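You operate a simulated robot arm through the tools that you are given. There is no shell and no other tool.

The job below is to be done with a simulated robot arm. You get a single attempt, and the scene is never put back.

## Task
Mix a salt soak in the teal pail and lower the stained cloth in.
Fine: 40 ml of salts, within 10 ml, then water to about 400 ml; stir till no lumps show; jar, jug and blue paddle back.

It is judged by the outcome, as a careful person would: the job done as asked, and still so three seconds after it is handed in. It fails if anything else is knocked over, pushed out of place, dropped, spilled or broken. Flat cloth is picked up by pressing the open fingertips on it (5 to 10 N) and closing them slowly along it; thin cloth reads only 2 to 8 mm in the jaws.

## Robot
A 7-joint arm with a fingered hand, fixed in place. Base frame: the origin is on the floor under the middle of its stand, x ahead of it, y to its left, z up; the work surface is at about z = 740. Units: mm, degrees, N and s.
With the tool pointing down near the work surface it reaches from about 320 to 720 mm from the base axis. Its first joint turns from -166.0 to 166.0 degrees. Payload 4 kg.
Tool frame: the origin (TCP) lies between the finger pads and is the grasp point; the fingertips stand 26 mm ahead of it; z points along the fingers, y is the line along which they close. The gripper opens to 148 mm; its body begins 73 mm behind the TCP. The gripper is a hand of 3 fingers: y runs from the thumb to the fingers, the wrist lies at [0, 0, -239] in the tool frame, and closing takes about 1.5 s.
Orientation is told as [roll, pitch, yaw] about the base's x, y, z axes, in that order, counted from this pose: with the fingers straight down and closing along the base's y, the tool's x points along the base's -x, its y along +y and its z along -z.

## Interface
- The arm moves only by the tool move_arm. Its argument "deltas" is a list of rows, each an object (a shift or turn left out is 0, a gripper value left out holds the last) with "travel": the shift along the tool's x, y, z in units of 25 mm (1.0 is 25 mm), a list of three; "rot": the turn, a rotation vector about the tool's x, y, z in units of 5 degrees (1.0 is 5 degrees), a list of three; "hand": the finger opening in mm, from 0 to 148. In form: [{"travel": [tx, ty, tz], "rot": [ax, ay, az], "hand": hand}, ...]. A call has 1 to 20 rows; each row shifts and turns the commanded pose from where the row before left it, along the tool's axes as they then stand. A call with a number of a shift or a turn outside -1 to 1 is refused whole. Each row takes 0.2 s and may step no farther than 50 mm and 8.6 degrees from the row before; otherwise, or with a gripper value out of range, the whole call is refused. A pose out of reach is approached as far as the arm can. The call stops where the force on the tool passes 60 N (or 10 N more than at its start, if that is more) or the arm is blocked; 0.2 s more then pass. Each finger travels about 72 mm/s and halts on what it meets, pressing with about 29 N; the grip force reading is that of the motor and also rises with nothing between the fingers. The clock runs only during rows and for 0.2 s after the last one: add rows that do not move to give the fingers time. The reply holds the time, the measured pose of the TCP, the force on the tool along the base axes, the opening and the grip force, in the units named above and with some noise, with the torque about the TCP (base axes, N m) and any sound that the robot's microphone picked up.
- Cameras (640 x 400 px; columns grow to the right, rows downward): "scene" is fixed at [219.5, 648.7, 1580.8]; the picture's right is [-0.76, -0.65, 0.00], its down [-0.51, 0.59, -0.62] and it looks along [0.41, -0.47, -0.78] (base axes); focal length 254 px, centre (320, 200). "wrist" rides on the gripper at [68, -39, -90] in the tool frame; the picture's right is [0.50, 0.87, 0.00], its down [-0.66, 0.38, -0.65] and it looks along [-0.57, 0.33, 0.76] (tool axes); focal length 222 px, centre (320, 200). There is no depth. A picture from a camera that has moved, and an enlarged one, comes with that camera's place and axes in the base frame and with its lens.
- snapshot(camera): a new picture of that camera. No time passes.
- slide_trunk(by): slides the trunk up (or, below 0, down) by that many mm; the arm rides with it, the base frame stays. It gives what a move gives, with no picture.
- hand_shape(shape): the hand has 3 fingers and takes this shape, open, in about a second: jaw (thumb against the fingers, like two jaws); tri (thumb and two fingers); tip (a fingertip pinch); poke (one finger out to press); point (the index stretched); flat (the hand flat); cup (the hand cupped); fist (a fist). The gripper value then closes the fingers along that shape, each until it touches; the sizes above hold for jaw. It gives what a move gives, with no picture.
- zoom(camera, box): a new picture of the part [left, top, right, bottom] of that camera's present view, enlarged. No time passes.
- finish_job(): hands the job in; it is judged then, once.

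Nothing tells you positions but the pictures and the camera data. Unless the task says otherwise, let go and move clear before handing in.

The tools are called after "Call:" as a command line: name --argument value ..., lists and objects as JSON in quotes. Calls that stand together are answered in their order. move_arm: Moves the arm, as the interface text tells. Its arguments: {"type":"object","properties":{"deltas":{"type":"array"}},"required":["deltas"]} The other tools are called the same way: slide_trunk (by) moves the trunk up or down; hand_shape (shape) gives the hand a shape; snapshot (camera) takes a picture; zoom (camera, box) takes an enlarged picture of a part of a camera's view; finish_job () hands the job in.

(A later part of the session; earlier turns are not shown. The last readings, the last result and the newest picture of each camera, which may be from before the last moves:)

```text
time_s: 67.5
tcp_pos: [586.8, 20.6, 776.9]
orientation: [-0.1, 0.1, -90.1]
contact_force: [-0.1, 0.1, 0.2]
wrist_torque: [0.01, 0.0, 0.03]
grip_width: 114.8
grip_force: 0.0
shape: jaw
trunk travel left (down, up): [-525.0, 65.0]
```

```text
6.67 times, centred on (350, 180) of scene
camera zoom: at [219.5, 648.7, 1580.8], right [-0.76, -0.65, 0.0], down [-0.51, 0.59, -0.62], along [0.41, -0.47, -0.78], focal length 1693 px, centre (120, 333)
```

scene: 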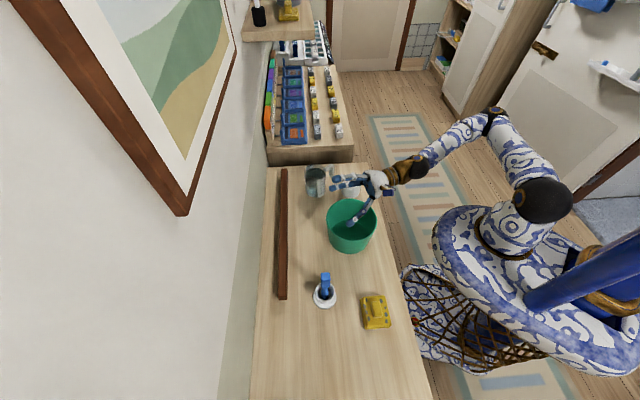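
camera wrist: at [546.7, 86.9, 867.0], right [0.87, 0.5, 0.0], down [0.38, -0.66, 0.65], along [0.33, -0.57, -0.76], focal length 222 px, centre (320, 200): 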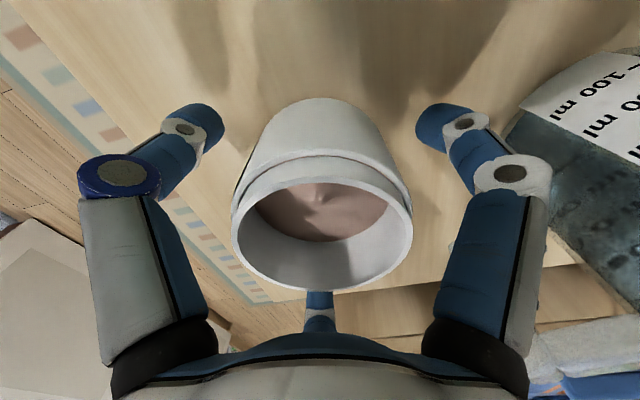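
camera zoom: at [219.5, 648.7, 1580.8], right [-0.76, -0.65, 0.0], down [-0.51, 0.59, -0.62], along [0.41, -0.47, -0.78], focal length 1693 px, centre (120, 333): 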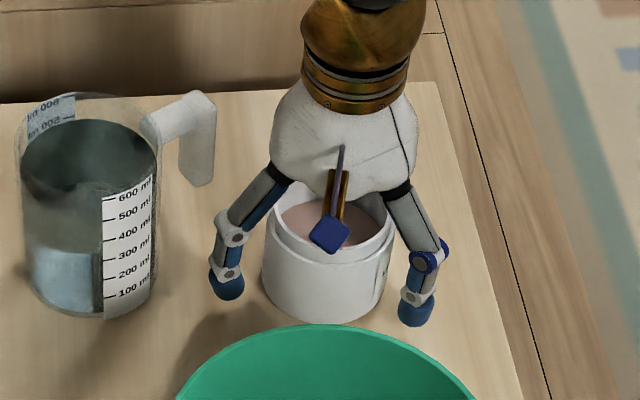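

The jar is released and upright. I'll rise straight up to the same viewpoint as before and compare its position and the salt level.

Call:
move_arm --deltas '[{"travel": [0, 0, -0.99]}, {"travel": [0, 0, -0.99]}, {"travel": [0, 0, -0.99]}, {"travel": [0, 0, -0.99]}, {"travel": [0, 0, -0.99]}, {"travel": [0, 0, -0.99]}, {"travel": [0, 0, -0.99], "hand": 148}, {}, {}]'

Call:
zoom --camera "wrist" --box '[260, 40, 380, 160]'

Call:
zoom --camera "scene" --box '[335, 165, 375, 205]'

Call:
zoom --camera "scene" --box '[315, 190, 385, 260]'

```text
time_s: 69.5
tcp_pos: [585.2, 18.0, 950.6]
orientation: [0.0, 0.1, -90.2]
contact_force: [-0.2, -0.3, -0.1]
wrist_torque: [0.05, 0.01, 0.0]
grip_width: 147.8
grip_force: 0.1
shape: jaw
trunk travel left (down, up): [-525.0, 65.0]
```

```text
3.33 times, centred on (320, 100) of wrist
camera zoom: at [545.4, 85.4, 1042.0], right [0.87, 0.5, 0.0], down [0.38, -0.66, 0.65], along [0.33, -0.57, -0.76], focal length 740 px, centre (320, 533)
```

zoom: 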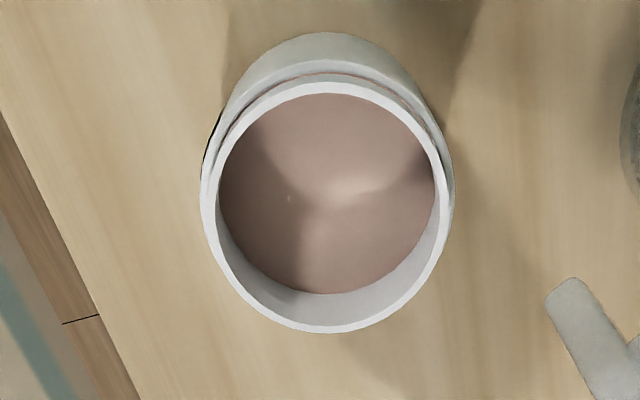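

```text
10.00 times, centred on (355, 185) of scene
camera zoom: at [219.5, 648.7, 1580.8], right [-0.76, -0.65, 0.0], down [-0.51, 0.59, -0.62], along [0.41, -0.47, -0.78], focal length 2540 px, centre (-30, 350)
```

zoom: 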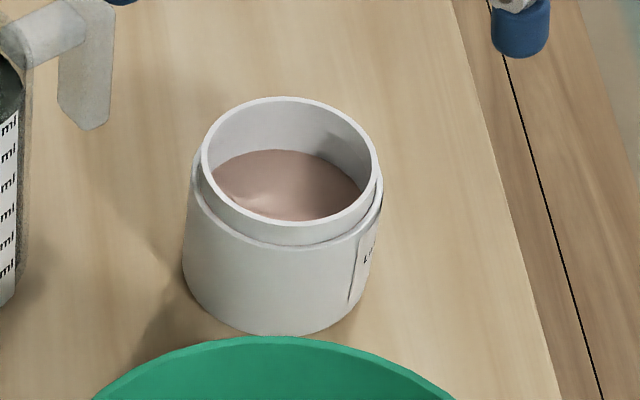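

```text
5.71 times, centred on (350, 225) of scene
camera zoom: at [219.5, 648.7, 1580.8], right [-0.76, -0.65, 0.0], down [-0.51, 0.59, -0.62], along [0.41, -0.47, -0.78], focal length 1451 px, centre (149, 57)
```

zoom: 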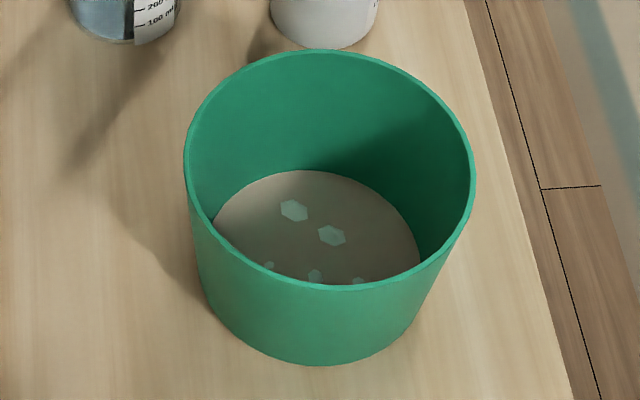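

The salt dropped about 10.5 mm, or roughly 40 ml, and the jar is back within about 2 mm of where it was. Next is the water, so I'll read the jug's level carefully and check its handle position.

Call:
zoom --camera "scene" --box '[302, 160, 340, 205]'

Call:
zoom --camera "wrist" --box '[370, 0, 630, 190]'

Call:
zoom --camera "scene" --box '[312, 160, 328, 176]'

```text
8.89 times, centred on (321, 182) of scene
camera zoom: at [219.5, 648.7, 1580.8], right [-0.76, -0.65, 0.0], down [-0.51, 0.59, -0.62], along [0.41, -0.47, -0.78], focal length 2257 px, centre (311, 356)
```

zoom: 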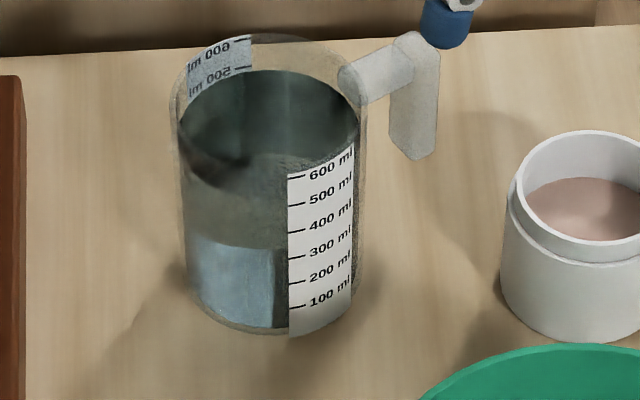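

```text
2.11 times, centred on (500, 95) of wrist
camera zoom: at [545.4, 85.4, 1042.0], right [0.87, 0.5, 0.0], down [0.38, -0.66, 0.65], along [0.33, -0.57, -0.76], focal length 468 px, centre (-59, 421)
```

zoom: 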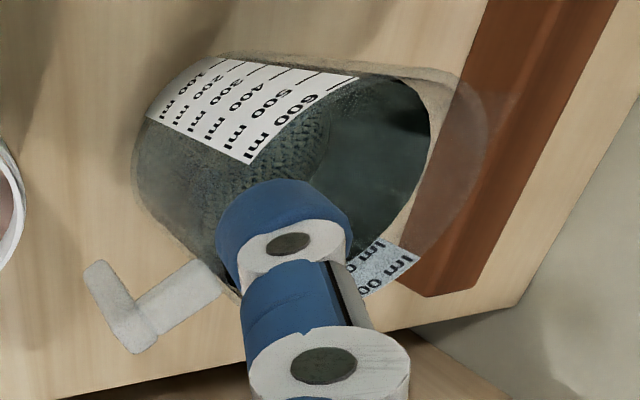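

```text
16.00 times, centred on (320, 168) of scene
camera zoom: at [219.5, 648.7, 1580.8], right [-0.76, -0.65, 0.0], down [-0.51, 0.59, -0.62], along [0.41, -0.47, -0.78], focal length 4063 px, centre (320, 712)
```

zoom: 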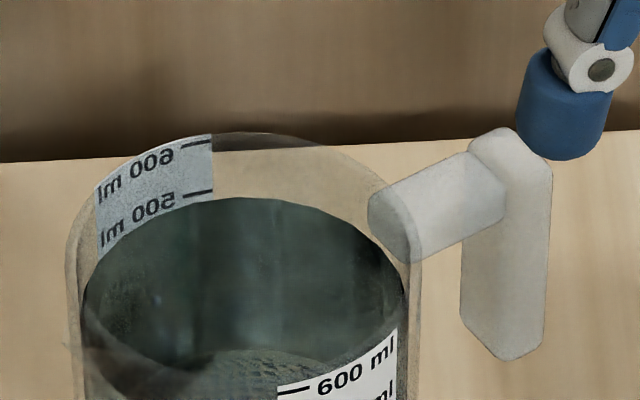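

The jug reads about 490 ml. I'll turn the hand to yaw +30° so that the handle falls in a finger gap, and hover over the jug at about (711, 113).

Call:
move_arm --deltas '[{"rot": [0, 0, -1]}, {"rot": [0, 0, -1]}, {"rot": [0, 0, -1]}, {"rot": [0, 0, -1]}, {"rot": [0, 0, -1]}, {"rot": [0, 0, -1]}, {"rot": [0, 0, -1]}, {"rot": [0, 0, -1]}, {"rot": [0, 0, -1]}, {"rot": [0, 0, -1]}, {"rot": [0, 0, -1]}, {"rot": [0, 0, -1]}, {"rot": [0, 0, -1]}, {"rot": [0, 0, -1]}, {"rot": [0, 0, -1]}, {"rot": [0, 0, -1]}, {"rot": [0, 0, -1]}, {"rot": [0, 0, -1]}, {"rot": [0, 0, -1]}, {"rot": [0, 0, -1]}]'

Call:
move_arm --deltas '[{"rot": [0, 0, -1]}, {"rot": [0, 0, -1]}, {"rot": [0, 0, -1]}, {"rot": [0, 0, -1]}, {"travel": [-0.895, 0.11, -0.2]}, {"travel": [-0.895, 0.11, -0.2]}, {"travel": [-0.895, 0.11, 0]}, {"travel": [-0.895, 0.11, 0]}, {"travel": [-0.895, 0.11, 0]}, {"travel": [-0.895, 0.11, 0]}, {"travel": [-0.895, 0.11, 0]}, {}]'

Call:
snapshot --camera "wrist"

Call:
zoom --camera "scene" --box '[270, 90, 420, 220]'

```text
time_s: 73.7
tcp_pos: [586.8, 19.3, 950.2]
orientation: [0.1, 0.0, 10.0]
contact_force: [-0.3, 0.2, 0.7]
wrist_torque: [0.02, 0.01, 0.02]
grip_width: 148.2
grip_force: 0.1
shape: jaw
trunk travel left (down, up): [-525.0, 65.0]
```

```text
time_s: 76.3
tcp_pos: [703.7, 113.6, 959.3]
orientation: [0.1, 0.0, 30.0]
contact_force: [-0.1, 0.0, 0.2]
wrist_torque: [-0.01, -0.03, 0.0]
grip_width: 147.9
grip_force: 0.0
shape: jaw
out of reach, approached as far as the arm can: row 11
trunk travel left (down, up): [-525.0, 65.0]
```

```text
taken
camera wrist: at [663.5, 45.4, 1049.6], right [-0.87, 0.5, 0.0], down [0.38, 0.65, 0.65], along [0.33, 0.57, -0.76], focal length 222 px, centre (320, 200)
```

wrist: 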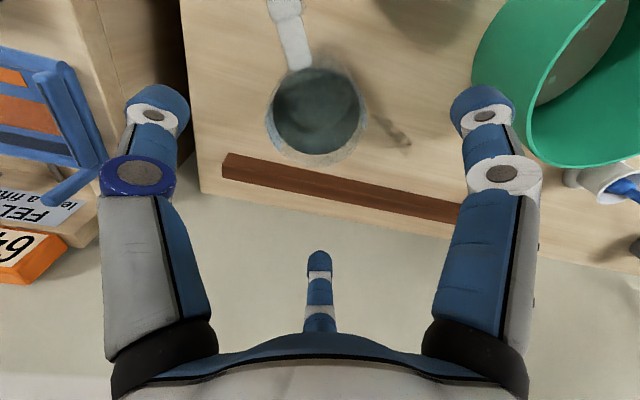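

```text
3.08 times, centred on (345, 155) of scene
camera zoom: at [219.5, 648.7, 1580.8], right [-0.76, -0.65, 0.0], down [-0.51, 0.59, -0.62], along [0.41, -0.47, -0.78], focal length 781 px, centre (243, 338)
```

zoom: 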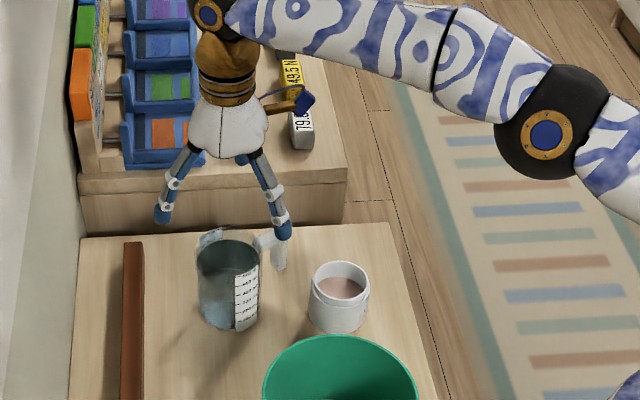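

That's the reach limit at this height, though it should extend further lower down. I'll get the jug's exact centre from here.

Call:
zoom --camera "wrist" --box '[230, 0, 430, 190]'

```text
2.11 times, centred on (330, 95) of wrist
camera zoom: at [663.5, 45.4, 1049.6], right [-0.87, 0.5, 0.0], down [0.38, 0.65, 0.65], along [0.33, 0.57, -0.76], focal length 468 px, centre (299, 421)
```

zoom: 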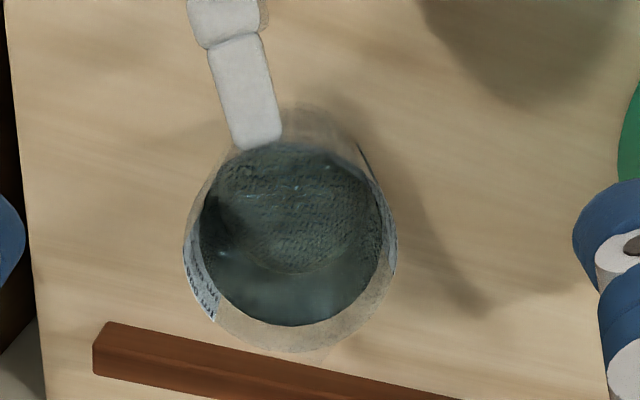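

The jug's centre is at about (707, 113), radius 45 mm, and the handle falls in the camera-side gap. I'll lower partway, to z≈900, with the fingers at 125 mm and recheck alignment.

Call:
move_arm --deltas '[{"hand": 125}, {"travel": [0, 0, 0.8]}, {"travel": [0, 0, 0.8]}, {"travel": [0, 0, 0.8]}, {}, {}]'

Call:
snapshot --camera "wrist"

Call:
zoom --camera "scene" --box '[280, 110, 380, 210]'

```text
time_s: 77.7
tcp_pos: [702.3, 114.0, 898.8]
orientation: [0.1, -0.2, 29.9]
contact_force: [0.2, -0.5, -0.3]
wrist_torque: [0.0, 0.0, 0.02]
grip_width: 125.2
grip_force: 0.1
shape: jaw
trunk travel left (down, up): [-525.0, 65.0]
```

```text
taken
camera wrist: at [663.3, 45.2, 988.6], right [-0.87, 0.5, 0.0], down [0.38, 0.65, 0.66], along [0.33, 0.57, -0.76], focal length 222 px, centre (320, 200)
```

wrist: 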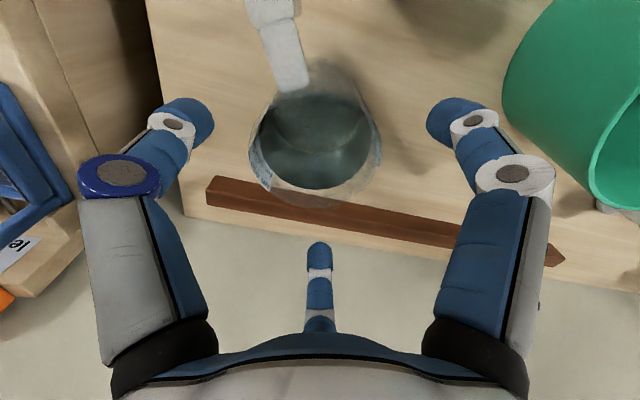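

```text
4.00 times, centred on (330, 160) of scene
camera zoom: at [219.5, 648.7, 1580.8], right [-0.76, -0.65, 0.0], down [-0.51, 0.59, -0.62], along [0.41, -0.47, -0.78], focal length 1016 px, centre (280, 360)
```

zoom: 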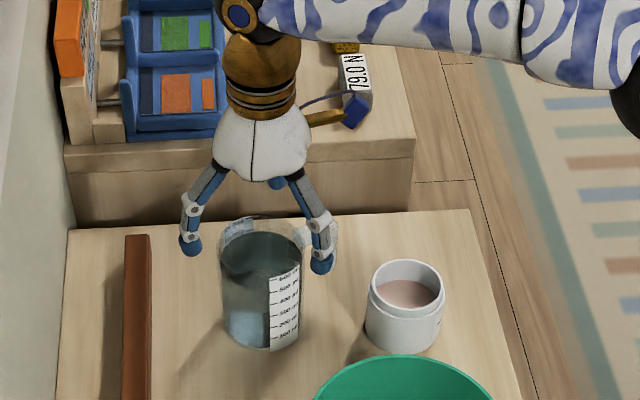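

I'm 3.7 mm short in x. I'll correct that and continue the descent around the jug.

Call:
move_arm --deltas '[{"travel": [-0.128, -0.074, 0.3]}, {"travel": [0, 0, 0.6]}, {"travel": [0, 0, 0.6]}, {}]'

Call:
snapshot --camera "wrist"

Call:
zoom --camera "scene" --box '[280, 110, 380, 210]'

```text
time_s: 78.7
tcp_pos: [708.5, 115.4, 862.3]
orientation: [0.0, -0.1, 30.1]
contact_force: [-0.7, -0.6, 0.1]
wrist_torque: [0.0, 0.01, 0.01]
grip_width: 125.1
grip_force: 0.1
shape: jaw
trunk travel left (down, up): [-525.0, 65.0]
```

```text
taken
camera wrist: at [668.2, 46.7, 952.3], right [-0.87, 0.5, 0.0], down [0.38, 0.65, 0.66], along [0.33, 0.57, -0.76], focal length 222 px, centre (320, 200)
```

wrist: 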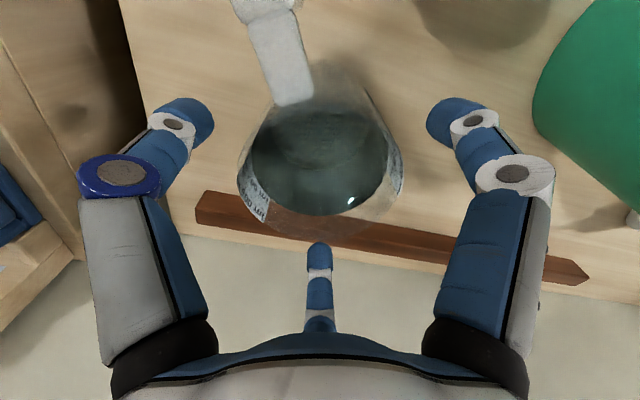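

```text
4.00 times, centred on (330, 160) of scene
camera zoom: at [219.5, 648.7, 1580.8], right [-0.76, -0.65, 0.0], down [-0.51, 0.59, -0.62], along [0.41, -0.47, -0.78], focal length 1016 px, centre (280, 360)
```

zoom: 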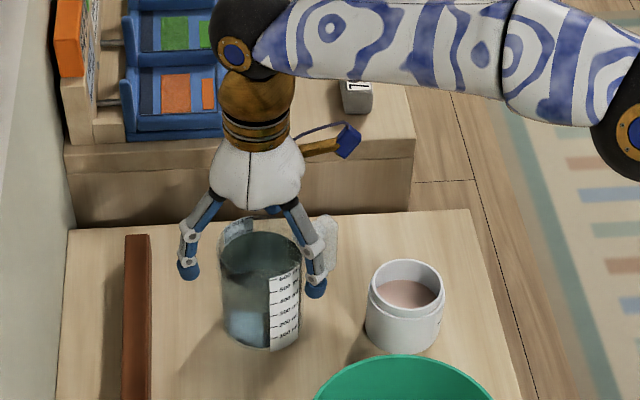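

It's centred on the jug now, so I'll descend to the grip height, z≈817.

Call:
move_arm --deltas '[{"travel": [0, 0, 0.6]}, {"travel": [0, 0, 0.6]}, {"travel": [0, 0, 0.6]}, {}]'

Call:
snapshot --camera "wrist"

Call:
zoom --camera "scene" --box '[280, 110, 380, 210]'

```text
time_s: 79.7
tcp_pos: [707.5, 115.4, 816.4]
orientation: [0.1, 0.0, 30.0]
contact_force: [0.6, 0.4, -0.1]
wrist_torque: [-0.02, -0.02, 0.02]
grip_width: 125.1
grip_force: 0.1
shape: jaw
trunk travel left (down, up): [-525.0, 65.0]
```

```text
taken
camera wrist: at [666.8, 46.9, 907.2], right [-0.87, 0.5, 0.0], down [0.38, 0.65, 0.65], along [0.33, 0.57, -0.76], focal length 222 px, centre (320, 200)
```

wrist: 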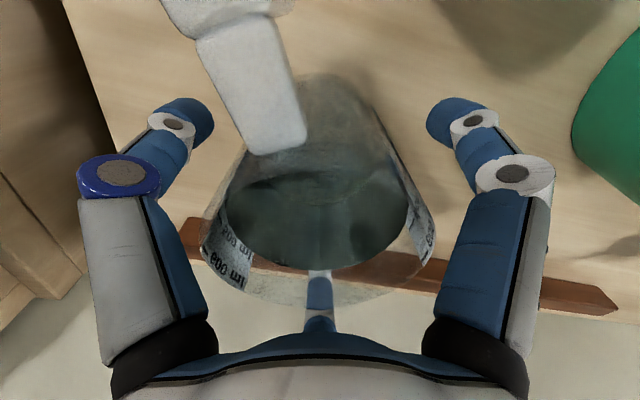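

```text
4.00 times, centred on (330, 160) of scene
camera zoom: at [219.5, 648.7, 1580.8], right [-0.76, -0.65, 0.0], down [-0.51, 0.59, -0.62], along [0.41, -0.47, -0.78], focal length 1016 px, centre (280, 360)
```

zoom: 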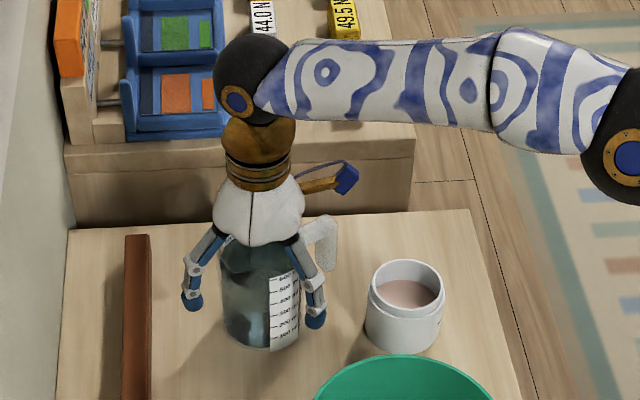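

It's well centred, so I'll close on the jug gradually.

Call:
move_arm --deltas '[{"hand": 110}, {}, {"hand": 98}, {}, {"hand": 88}, {}, {"hand": 60}, {}, {}, {}, {}]'

Call:
snapshot --camera "wrist"

Call:
zoom --camera "scene" --box '[280, 110, 380, 210]'

```text
time_s: 82.1
tcp_pos: [706.5, 115.1, 816.0]
orientation: [0.1, 0.0, 29.9]
contact_force: [0.1, -0.9, -0.5]
wrist_torque: [-0.1, -0.06, 0.01]
grip_width: 84.1
grip_force: 28.8
shape: jaw
trunk travel left (down, up): [-525.0, 65.0]
```

```text
taken
camera wrist: at [666.9, 46.8, 907.2], right [-0.87, 0.5, 0.0], down [0.38, 0.65, 0.65], along [0.33, 0.57, -0.76], focal length 222 px, centre (320, 200)
```

wrist: 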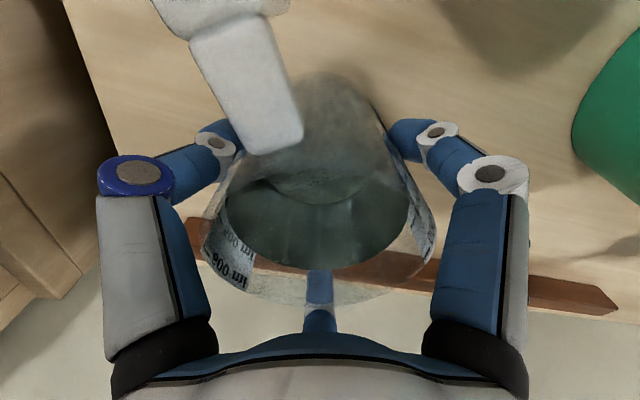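

```text
4.00 times, centred on (330, 160) of scene
camera zoom: at [219.5, 648.7, 1580.8], right [-0.76, -0.65, 0.0], down [-0.51, 0.59, -0.62], along [0.41, -0.47, -0.78], focal length 1016 px, centre (280, 360)
```

zoom: 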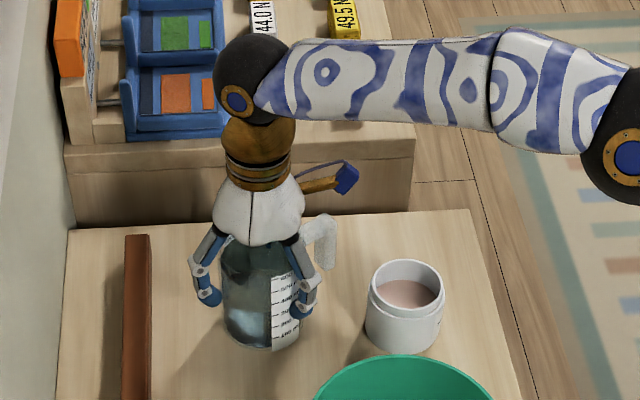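

The jug is gripped at 29 N. I'll lift it slowly by about 35 mm and check for slipping.

Call:
move_arm --deltas '[{"travel": [0, 0, -0.1]}, {"travel": [0, 0, -0.2]}, {"travel": [0, 0, -0.4]}, {"travel": [0, 0, -0.4]}, {"travel": [0, 0, -0.4]}, {}, {}]'

Call:
snapshot --camera "wrist"

Call:
zoom --camera "scene" --box '[280, 110, 380, 210]'

```text
time_s: 83.7
tcp_pos: [706.8, 114.5, 852.7]
orientation: [0.2, 0.1, 29.9]
contact_force: [0.0, 0.5, -4.5]
wrist_torque: [0.01, 0.01, 0.0]
grip_width: 84.1
grip_force: 28.7
shape: jaw
trunk travel left (down, up): [-525.0, 65.0]
```

```text
taken
camera wrist: at [668.3, 46.3, 943.9], right [-0.87, 0.5, 0.0], down [0.38, 0.65, 0.65], along [0.33, 0.57, -0.76], focal length 222 px, centre (320, 200)
```

wrist: 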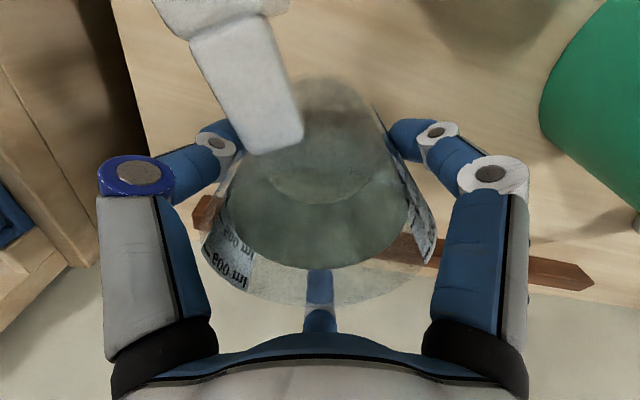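

```text
4.00 times, centred on (330, 160) of scene
camera zoom: at [219.5, 648.7, 1580.8], right [-0.76, -0.65, 0.0], down [-0.51, 0.59, -0.62], along [0.41, -0.47, -0.78], focal length 1016 px, centre (280, 360)
```

zoom: 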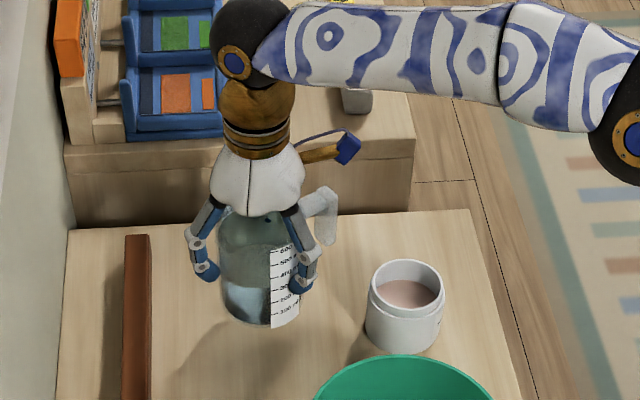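

The jug is secure. I'll take a few still readings for its full weight, then raise it and carry it toward the pail.

Call:
move_arm --deltas '[{}]'

Call:
move_arm --deltas '[{}]'

Call:
move_arm --deltas '[{}]'

Call:
move_arm --deltas '[{}]'

Call:
move_arm --deltas '[{}]'

Call:
move_arm --deltas '[{}]'

Call:
move_arm --deltas '[{}]'

Call:
move_arm --deltas '[{}]'

Call:
move_arm --deltas '[{"travel": [0.15, 0.08, -0.5]}, {"travel": [0.277, 0.16, -0.8]}, {"travel": [0.277, 0.16, -0.8]}, {"travel": [0.277, 0.16, -0.8]}, {"travel": [0.277, 0.16, -0.8]}, {"travel": [0.1, 0.06, -0.5]}, {}]'

Call:
snapshot --camera "scene"

```text
time_s: 84.1
tcp_pos: [708.0, 113.6, 853.0]
orientation: [0.2, 0.0, 29.9]
contact_force: [-0.4, -0.1, -3.7]
wrist_torque: [0.05, -0.01, -0.01]
grip_width: 84.2
grip_force: 28.7
shape: jaw
trunk travel left (down, up): [-525.0, 65.0]
```

```text
time_s: 84.5
tcp_pos: [708.6, 114.3, 853.3]
orientation: [0.1, 0.0, 29.9]
contact_force: [-0.2, 0.1, -4.0]
wrist_torque: [0.04, -0.01, 0.01]
grip_width: 84.2
grip_force: 28.9
shape: jaw
trunk travel left (down, up): [-525.0, 65.0]
```

```text
time_s: 84.9
tcp_pos: [707.3, 115.4, 853.5]
orientation: [0.2, 0.0, 29.9]
contact_force: [-0.5, 0.6, -3.3]
wrist_torque: [0.04, -0.02, -0.02]
grip_width: 83.9
grip_force: 28.8
shape: jaw
trunk travel left (down, up): [-525.0, 65.0]
```

```text
time_s: 85.3
tcp_pos: [707.9, 115.7, 853.2]
orientation: [0.1, 0.0, 29.9]
contact_force: [0.3, -0.3, -4.2]
wrist_torque: [0.01, 0.01, -0.02]
grip_width: 84.0
grip_force: 29.0
shape: jaw
trunk travel left (down, up): [-525.0, 65.0]
```

```text
time_s: 85.7
tcp_pos: [707.4, 114.9, 853.4]
orientation: [0.1, 0.0, 29.9]
contact_force: [-0.2, 0.3, -3.6]
wrist_torque: [0.0, -0.02, 0.03]
grip_width: 84.1
grip_force: 29.0
shape: jaw
trunk travel left (down, up): [-525.0, 65.0]
```

```text
time_s: 86.1
tcp_pos: [707.8, 115.4, 852.6]
orientation: [0.1, 0.0, 29.9]
contact_force: [-0.1, 0.1, -3.9]
wrist_torque: [0.02, 0.02, 0.0]
grip_width: 84.0
grip_force: 28.7
shape: jaw
trunk travel left (down, up): [-525.0, 65.0]
```

```text
time_s: 86.5
tcp_pos: [708.5, 115.1, 853.6]
orientation: [0.1, 0.1, 29.9]
contact_force: [0.3, -0.3, -4.3]
wrist_torque: [0.06, 0.01, -0.02]
grip_width: 83.9
grip_force: 29.0
shape: jaw
trunk travel left (down, up): [-525.0, 65.0]
```

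```text
time_s: 86.9
tcp_pos: [707.4, 114.2, 852.3]
orientation: [0.0, 0.1, 29.9]
contact_force: [-0.2, -0.3, -4.9]
wrist_torque: [-0.02, 0.01, 0.02]
grip_width: 83.8
grip_force: 28.9
shape: jaw
trunk travel left (down, up): [-525.0, 65.0]
```

```text
time_s: 88.5
tcp_pos: [669.6, 113.6, 959.0]
orientation: [0.1, 0.0, 29.9]
contact_force: [0.6, -0.1, -4.1]
wrist_torque: [0.01, 0.01, -0.02]
grip_width: 84.0
grip_force: 29.3
shape: jaw
trunk travel left (down, up): [-525.0, 65.0]
```

```text
taken
```

scene: 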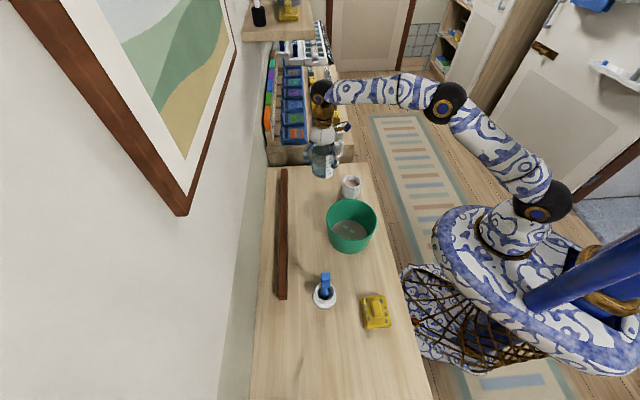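

The jar's weight didn't change after pouring, so the force reading doesn't reflect contents and I'll rely on the jug's scale instead. I'll carry the jug over to the pail.

Call:
move_arm --deltas '[{"travel": [0.15, 0.3, 0]}, {"travel": [0.278, 0.584, 0]}, {"travel": [0.278, 0.584, 0]}, {"travel": [0.278, 0.584, 0]}, {"travel": [0.278, 0.584, 0]}, {"travel": [0.278, 0.584, 0]}, {"travel": [0.278, 0.584, 0]}, {"travel": [0.278, 0.584, 0]}, {"travel": [0.278, 0.584, 0]}, {"travel": [0.278, 0.584, 0]}, {"travel": [0.278, 0.584, 0]}, {"travel": [0.278, 0.584, 0]}, {"travel": [0.278, 0.584, 0]}, {"travel": [0.278, 0.584, 0]}, {"travel": [0.128, 0.284, 0]}, {}, {}]'

Call:
snapshot --camera "wrist"

Call:
zoom --camera "scene" --box '[280, 100, 440, 270]'

```text
time_s: 92.1
tcp_pos: [481.8, 242.2, 960.1]
orientation: [0.0, 0.0, 30.1]
contact_force: [0.7, 0.7, -3.9]
wrist_torque: [-0.02, 0.01, -0.03]
grip_width: 83.9
grip_force: 28.8
shape: jaw
trunk travel left (down, up): [-525.0, 65.0]
```

```text
taken
camera wrist: at [442.1, 174.4, 1051.3], right [-0.87, 0.5, 0.0], down [0.38, 0.65, 0.65], along [0.33, 0.57, -0.76], focal length 222 px, centre (320, 200)
```

wrist: 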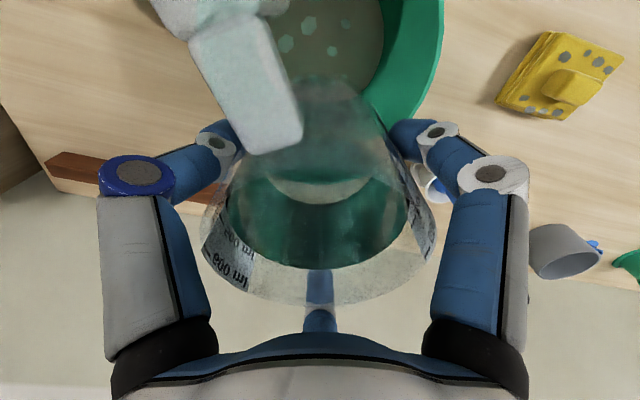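

```text
2.35 times, centred on (360, 185) of scene
camera zoom: at [219.5, 648.7, 1580.8], right [-0.76, -0.65, 0.0], down [-0.51, 0.59, -0.62], along [0.41, -0.47, -0.78], focal length 598 px, centre (226, 235)
```

zoom: 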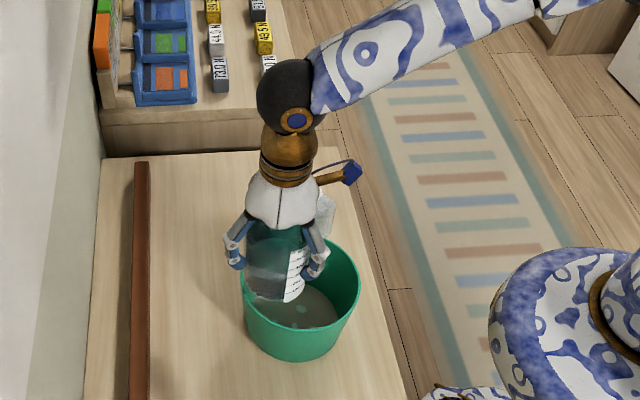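

The jug is over the pail. I'll rotate to yaw −90° so that the free finger gap faces the pour direction, as it did with the jar.

Call:
move_arm --deltas '[{"rot": [0, 0, 0.8]}, {"rot": [0, 0, 1]}, {"rot": [0, 0, 1]}, {"rot": [0, 0, 1]}, {"rot": [0, 0, 1]}, {"rot": [0, 0, 1]}, {"rot": [0, 0, 1]}, {"rot": [0, 0, 1]}, {"rot": [0, 0, 1]}, {"rot": [0, 0, 1]}, {"rot": [0, 0, 1]}, {"rot": [0, 0, 1]}, {"rot": [0, 0, 1]}, {"rot": [0, 0, 1]}, {"rot": [0, 0, 1]}, {"rot": [0, 0, 1]}, {"rot": [0, 0, 1]}, {"rot": [0, 0, 1]}, {"rot": [0, 0, 1]}, {"rot": [0, 0, 1]}]'

Call:
move_arm --deltas '[{"rot": [0, 0, 1]}, {"rot": [0, 0, 1]}, {"rot": [0, 0, 1]}, {"rot": [0, 0, 1]}, {"rot": [0, 0, 0.2]}, {}]'

Call:
snapshot --camera "wrist"

Call:
zoom --camera "scene" --box '[280, 100, 440, 270]'

```text
time_s: 96.3
tcp_pos: [483.0, 241.6, 959.1]
orientation: [0.1, 0.0, -69.1]
contact_force: [0.5, 0.4, -3.9]
wrist_torque: [-0.02, -0.03, -0.03]
grip_width: 83.6
grip_force: 29.4
shape: jaw
trunk travel left (down, up): [-525.0, 65.0]
```

```text
time_s: 97.7
tcp_pos: [481.2, 242.2, 958.9]
orientation: [0.0, 0.2, -90.1]
contact_force: [-0.5, 0.5, -3.6]
wrist_torque: [-0.02, 0.0, 0.0]
grip_width: 83.4
grip_force: 29.0
shape: jaw
trunk travel left (down, up): [-525.0, 65.0]
```

```text
taken
camera wrist: at [441.3, 308.9, 1049.0], right [0.87, 0.5, 0.0], down [0.38, -0.66, 0.65], along [0.33, -0.57, -0.76], focal length 222 px, centre (320, 200)
```

wrist: 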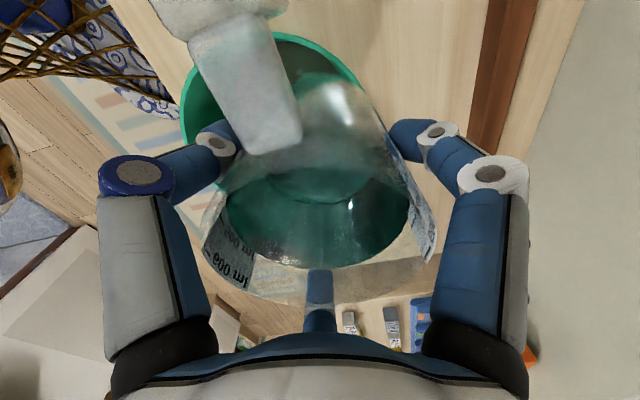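

```text
2.35 times, centred on (360, 185) of scene
camera zoom: at [219.5, 648.7, 1580.8], right [-0.76, -0.65, 0.0], down [-0.51, 0.59, -0.62], along [0.41, -0.47, -0.78], focal length 598 px, centre (226, 235)
```

zoom: 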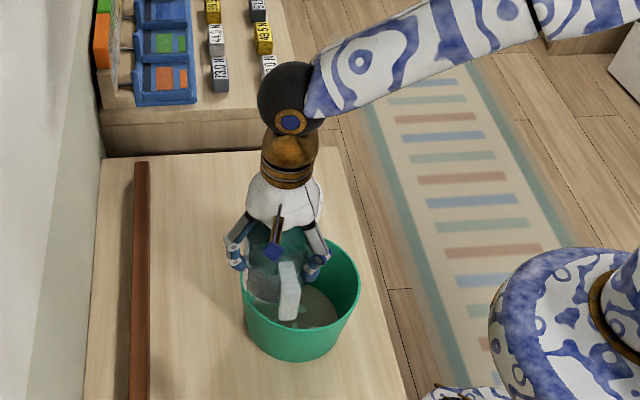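

The pose matches the verified one. I'll tilt to 25° first, then carry on in small steps while watching the stream.

Call:
move_arm --deltas '[{"rot": [-0.4, 0.693, 0]}, {"rot": [-0.4, 0.693, 0]}, {"rot": [-0.4, 0.693, 0]}, {"rot": [-0.4, 0.693, 0]}, {"rot": [-0.4, 0.693, 0]}, {"rot": [-0.4, 0.693, 0]}, {}]'

Call:
snapshot --camera "wrist"

Call:
zoom --camera "scene" --box '[290, 130, 420, 270]'

```text
time_s: 99.3
tcp_pos: [481.1, 241.5, 959.6]
orientation: [12.7, 20.7, -87.8]
contact_force: [-0.9, -0.1, -4.0]
wrist_torque: [-0.1, 0.08, 0.02]
grip_width: 83.7
grip_force: 29.0
shape: jaw
trunk travel left (down, up): [-525.0, 65.0]
```

```text
taken
camera wrist: at [421.7, 274.8, 1057.7], right [0.83, 0.43, 0.35], down [0.26, -0.86, 0.44], along [0.5, -0.27, -0.82], focal length 222 px, centre (320, 200)
```

wrist: 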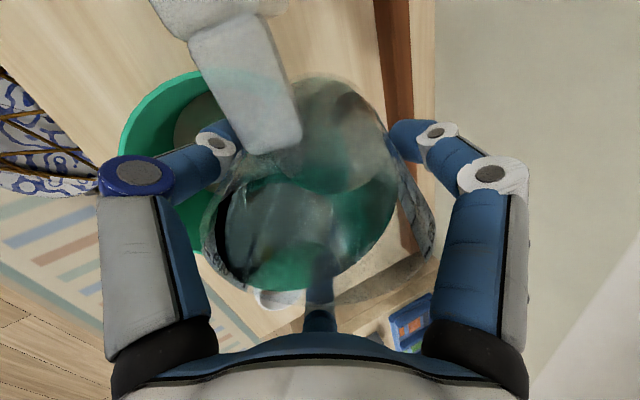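

```text
2.86 times, centred on (355, 200) of scene
camera zoom: at [219.5, 648.7, 1580.8], right [-0.76, -0.65, 0.0], down [-0.51, 0.59, -0.62], along [0.41, -0.47, -0.78], focal length 726 px, centre (220, 200)
```

zoom: 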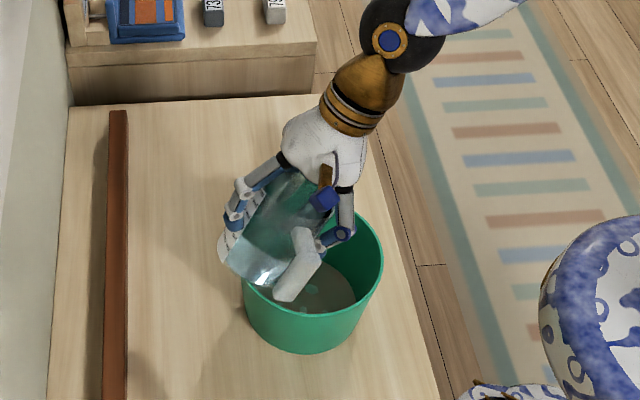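

The water is near the lip, which sits over the pail's centre. I'll tilt further in small steps.

Call:
move_arm --deltas '[{"rot": [-0.3, 0.52, 0]}, {}, {"rot": [-0.3, 0.52, 0]}, {}, {}]'

Call:
snapshot --camera "wrist"

Call:
zoom --camera "scene" --box '[290, 130, 420, 270]'

```text
time_s: 100.5
tcp_pos: [481.9, 244.1, 959.7]
orientation: [16.0, 25.7, -86.3]
contact_force: [-1.4, -0.8, -3.7]
wrist_torque: [-0.09, 0.01, 0.01]
grip_width: 83.7
grip_force: 29.1
shape: jaw
trunk travel left (down, up): [-525.0, 65.0]
```

```text
taken
camera wrist: at [417.2, 266.0, 1057.0], right [0.81, 0.4, 0.43], down [0.24, -0.9, 0.38], along [0.54, -0.2, -0.82], focal length 222 px, centre (320, 200)
```

wrist: 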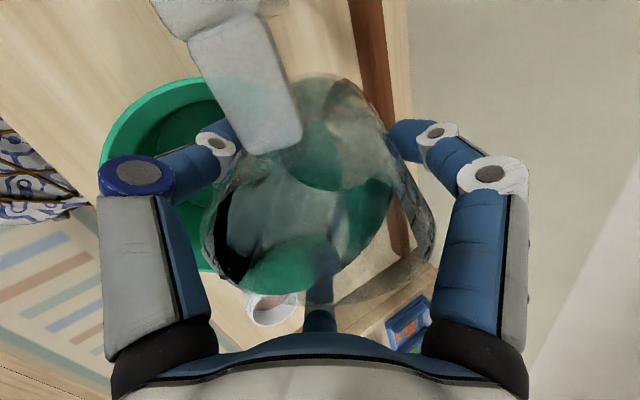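

```text
2.86 times, centred on (355, 200) of scene
camera zoom: at [219.5, 648.7, 1580.8], right [-0.76, -0.65, 0.0], down [-0.51, 0.59, -0.62], along [0.41, -0.47, -0.78], focal length 726 px, centre (220, 200)
```

zoom: 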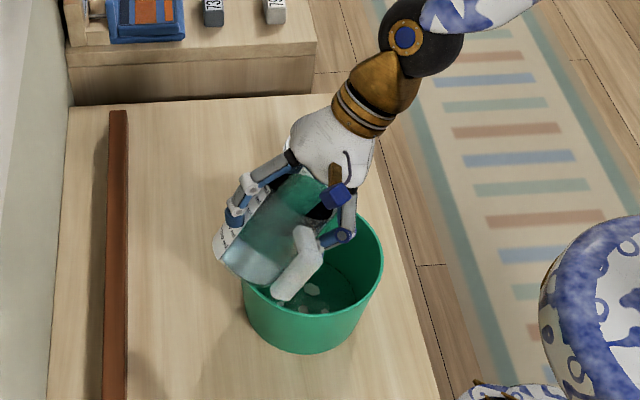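

Water is landing in the pail. I'll keep tilting slowly to about 45°.

Call:
move_arm --deltas '[{"rot": [-0.3, 0.52, 0]}, {}, {"rot": [-0.3, 0.52, 0]}, {}, {"rot": [-0.3, 0.52, 0]}, {}, {"rot": [-0.3, 0.52, 0]}, {}, {"rot": [-0.3, 0.52, 0]}, {}, {}]'

Call:
snapshot --camera "wrist"

Call:
zoom --camera "scene" --box '[290, 130, 420, 270]'

```text
time_s: 102.9
tcp_pos: [481.7, 242.6, 959.0]
orientation: [26.7, 37.8, -80.8]
contact_force: [-0.1, -0.6, -3.8]
wrist_torque: [-0.13, 0.02, 0.0]
grip_width: 83.7
grip_force: 29.0
shape: jaw
trunk travel left (down, up): [-525.0, 65.0]
```

```text
taken
camera wrist: at [404.7, 243.9, 1050.7], right [0.74, 0.28, 0.61], down [0.2, -0.96, 0.19], along [0.64, -0.02, -0.77], focal length 222 px, centre (320, 200)
```

wrist: 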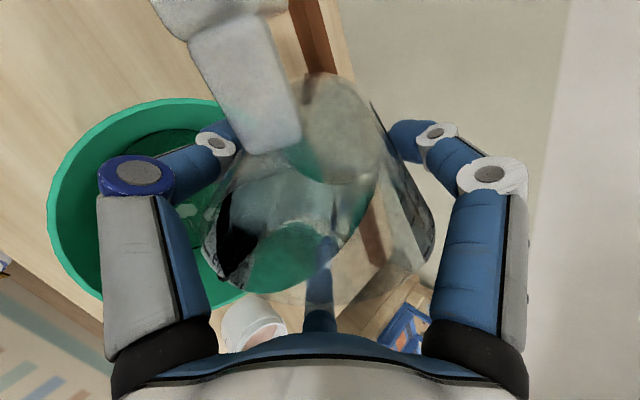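

```text
2.86 times, centred on (355, 200) of scene
camera zoom: at [219.5, 648.7, 1580.8], right [-0.76, -0.65, 0.0], down [-0.51, 0.59, -0.62], along [0.41, -0.47, -0.78], focal length 726 px, centre (220, 200)
```

zoom: 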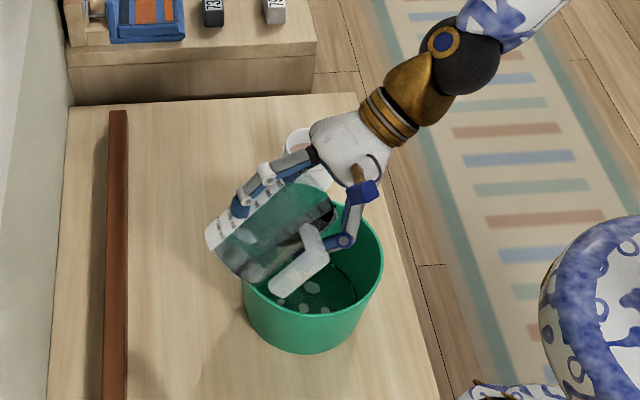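

The pour is clean so far. I'll continue to about 60°.

Call:
move_arm --deltas '[{"rot": [-0.3, 0.52, 0]}, {}, {"rot": [-0.3, 0.52, 0]}, {}, {"rot": [-0.3, 0.52, 0]}, {}, {"rot": [-0.3, 0.52, 0]}, {}, {"rot": [-0.3, 0.52, 0]}, {}, {}]'

Call:
snapshot --camera "wrist"

Call:
zoom --camera "scene" --box '[290, 130, 420, 270]'

```text
time_s: 105.3
tcp_pos: [480.8, 241.7, 958.1]
orientation: [40.9, 48.7, -70.8]
contact_force: [0.4, -0.7, -3.7]
wrist_torque: [-0.12, 0.07, 0.0]
grip_width: 83.6
grip_force: 29.0
shape: jaw
trunk travel left (down, up): [-525.0, 65.0]
```

```text
taken
camera wrist: at [392.2, 224.1, 1037.7], right [0.65, 0.12, 0.75], down [0.19, -0.98, 0.0], along [0.74, 0.14, -0.66], focal length 222 px, centre (320, 200)
```

wrist: 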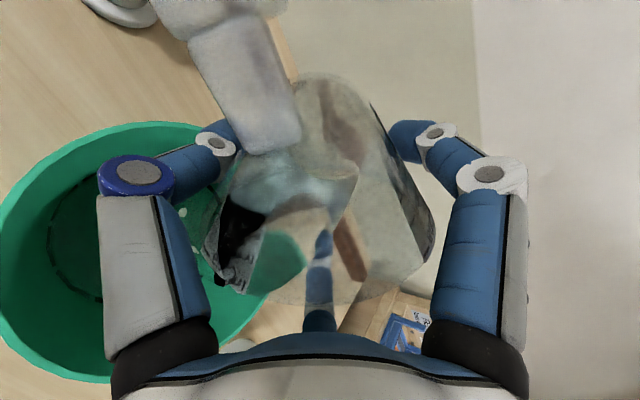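

```text
2.86 times, centred on (355, 200) of scene
camera zoom: at [219.5, 648.7, 1580.8], right [-0.76, -0.65, 0.0], down [-0.51, 0.59, -0.62], along [0.41, -0.47, -0.78], focal length 726 px, centre (220, 200)
```

zoom: 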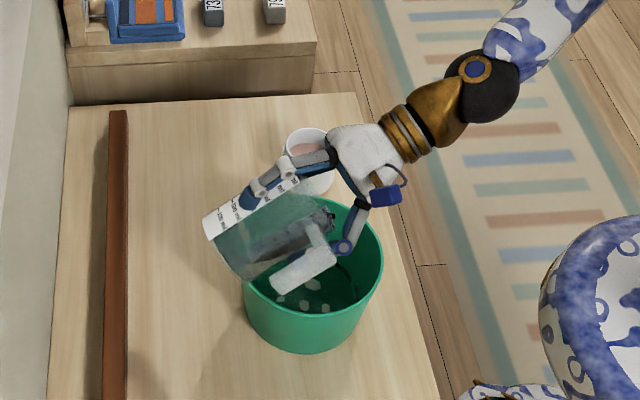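

There may be a mark line inside the pail, so I'll zoom in on it.

Call:
zoom --camera "wrist" --box '[0, 110, 280, 390]'

Call:
zoom --camera "scene" --box '[330, 195, 380, 255]'

```text
1.43 times, centred on (140, 250) of wrist
camera zoom: at [392.2, 224.1, 1037.7], right [0.65, 0.12, 0.75], down [0.19, -0.98, 0.0], along [0.74, 0.14, -0.66], focal length 317 px, centre (577, 129)
```

zoom: 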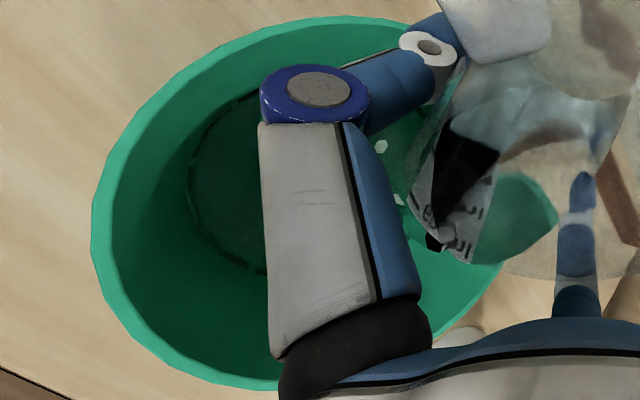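

```text
6.67 times, centred on (355, 225) of scene
camera zoom: at [219.5, 648.7, 1580.8], right [-0.76, -0.65, 0.0], down [-0.51, 0.59, -0.62], along [0.41, -0.47, -0.78], focal length 1693 px, centre (87, 33)
```

zoom: 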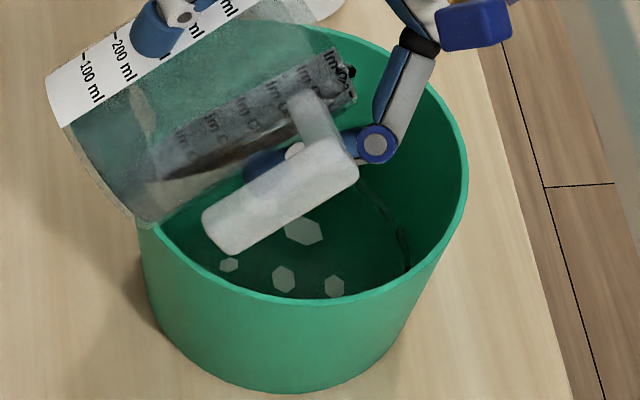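

A dark line runs around the water's edge, which could be a fill mark or the waterline. I'll pour a bit more, to about 65°, and then look again.

Call:
move_arm --deltas '[{"rot": [-0.25, 0.433, 0]}, {}, {"rot": [-0.25, 0.433, 0]}, {}, {}, {}]'

Call:
snapshot --camera "wrist"

Call:
zoom --camera "scene" --box '[330, 195, 380, 255]'

```text
time_s: 106.7
tcp_pos: [480.1, 241.7, 958.5]
orientation: [47.1, 51.8, -66.1]
contact_force: [0.3, 0.0, -3.3]
wrist_torque: [-0.11, 0.03, 0.02]
grip_width: 83.7
grip_force: 29.7
shape: jaw
trunk travel left (down, up): [-525.0, 65.0]
```

```text
taken
camera wrist: at [388.7, 218.8, 1032.4], right [0.62, 0.07, 0.79], down [0.19, -0.98, -0.07], along [0.76, 0.19, -0.62], focal length 222 px, centre (320, 200)
```

wrist: 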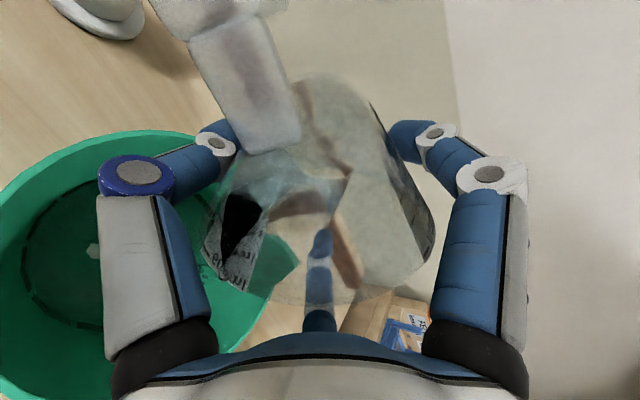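

```text
6.67 times, centred on (355, 225) of scene
camera zoom: at [219.5, 648.7, 1580.8], right [-0.76, -0.65, 0.0], down [-0.51, 0.59, -0.62], along [0.41, -0.47, -0.78], focal length 1693 px, centre (87, 33)
```

zoom: 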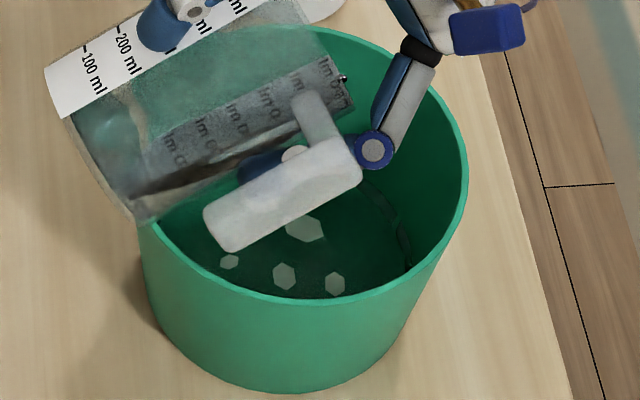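

I'll continue to about 70°, then bring the jug upright and read its scale and the pail.

Call:
move_arm --deltas '[{"rot": [-0.25, 0.433, 0]}, {}, {"rot": [-0.25, 0.433, 0]}, {}, {}, {}, {}]'

Call:
zoom --camera "wrist" --box '[180, 60, 460, 320]'

Call:
move_arm --deltas '[{"rot": [0.5, -0.866, 0]}, {"rot": [0.5, -0.866, 0]}, {"rot": [0.5, -0.866, 0]}, {"rot": [0.5, -0.866, 0]}, {"rot": [0.5, -0.866, 0]}, {"rot": [0.5, -0.866, 0]}, {"rot": [0.5, -0.866, 0]}, {"rot": [0.5, -0.866, 0]}, {"rot": [0.5, -0.866, 0]}, {"rot": [0.5, -0.866, 0]}, {"rot": [0.5, -0.866, 0]}, {"rot": [0.5, -0.866, 0]}, {"rot": [0.5, -0.866, 0]}, {"rot": [0.48, -0.831, 0]}, {}, {}]'

Call:
snapshot --camera "wrist"

Call:
zoom --camera "scene" --box '[300, 150, 400, 260]'

```text
time_s: 108.3
tcp_pos: [480.2, 242.1, 958.5]
orientation: [54.1, 54.6, -60.7]
contact_force: [0.4, 0.8, -4.1]
wrist_torque: [-0.12, 0.05, -0.02]
grip_width: 83.7
grip_force: 28.9
shape: jaw
trunk travel left (down, up): [-525.0, 65.0]
```

```text
1.54 times, centred on (320, 190) of wrist
camera zoom: at [385.6, 213.1, 1027.0], right [0.58, 0.0, 0.81], down [0.2, -0.97, -0.13], along [0.79, 0.24, -0.57], focal length 342 px, centre (320, 215)
```

zoom: 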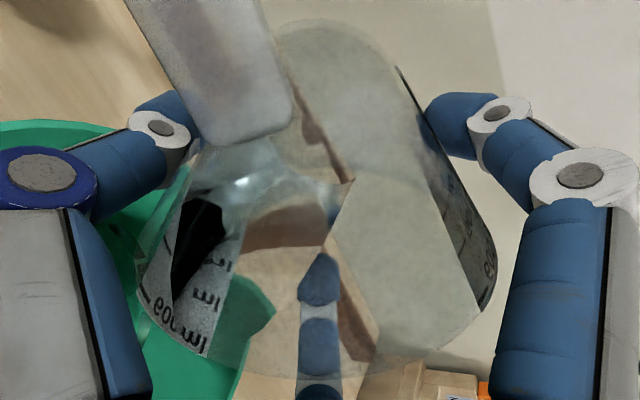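

```text
time_s: 111.7
tcp_pos: [481.0, 242.5, 958.8]
orientation: [0.2, 0.3, -90.0]
contact_force: [-0.4, -0.9, -3.6]
wrist_torque: [-0.03, -0.04, 0.04]
grip_width: 83.3
grip_force: 29.2
shape: jaw
trunk travel left (down, up): [-525.0, 65.0]
```

```text
taken
camera wrist: at [440.7, 308.2, 1050.1], right [0.87, 0.5, 0.0], down [0.38, -0.66, 0.65], along [0.33, -0.56, -0.76], focal length 222 px, centre (320, 200)
```

wrist: 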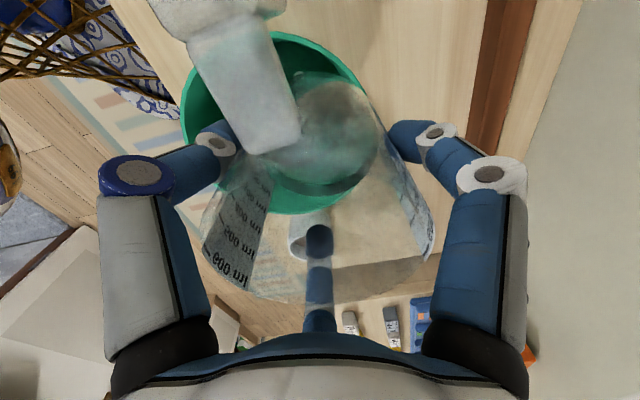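

```text
3.64 times, centred on (350, 205) of scene
camera zoom: at [219.5, 648.7, 1580.8], right [-0.76, -0.65, 0.0], down [-0.51, 0.59, -0.62], along [0.41, -0.47, -0.78], focal length 924 px, centre (211, 182)
```

zoom: 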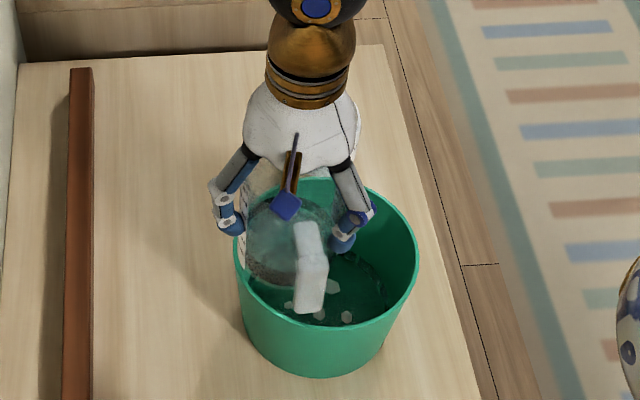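

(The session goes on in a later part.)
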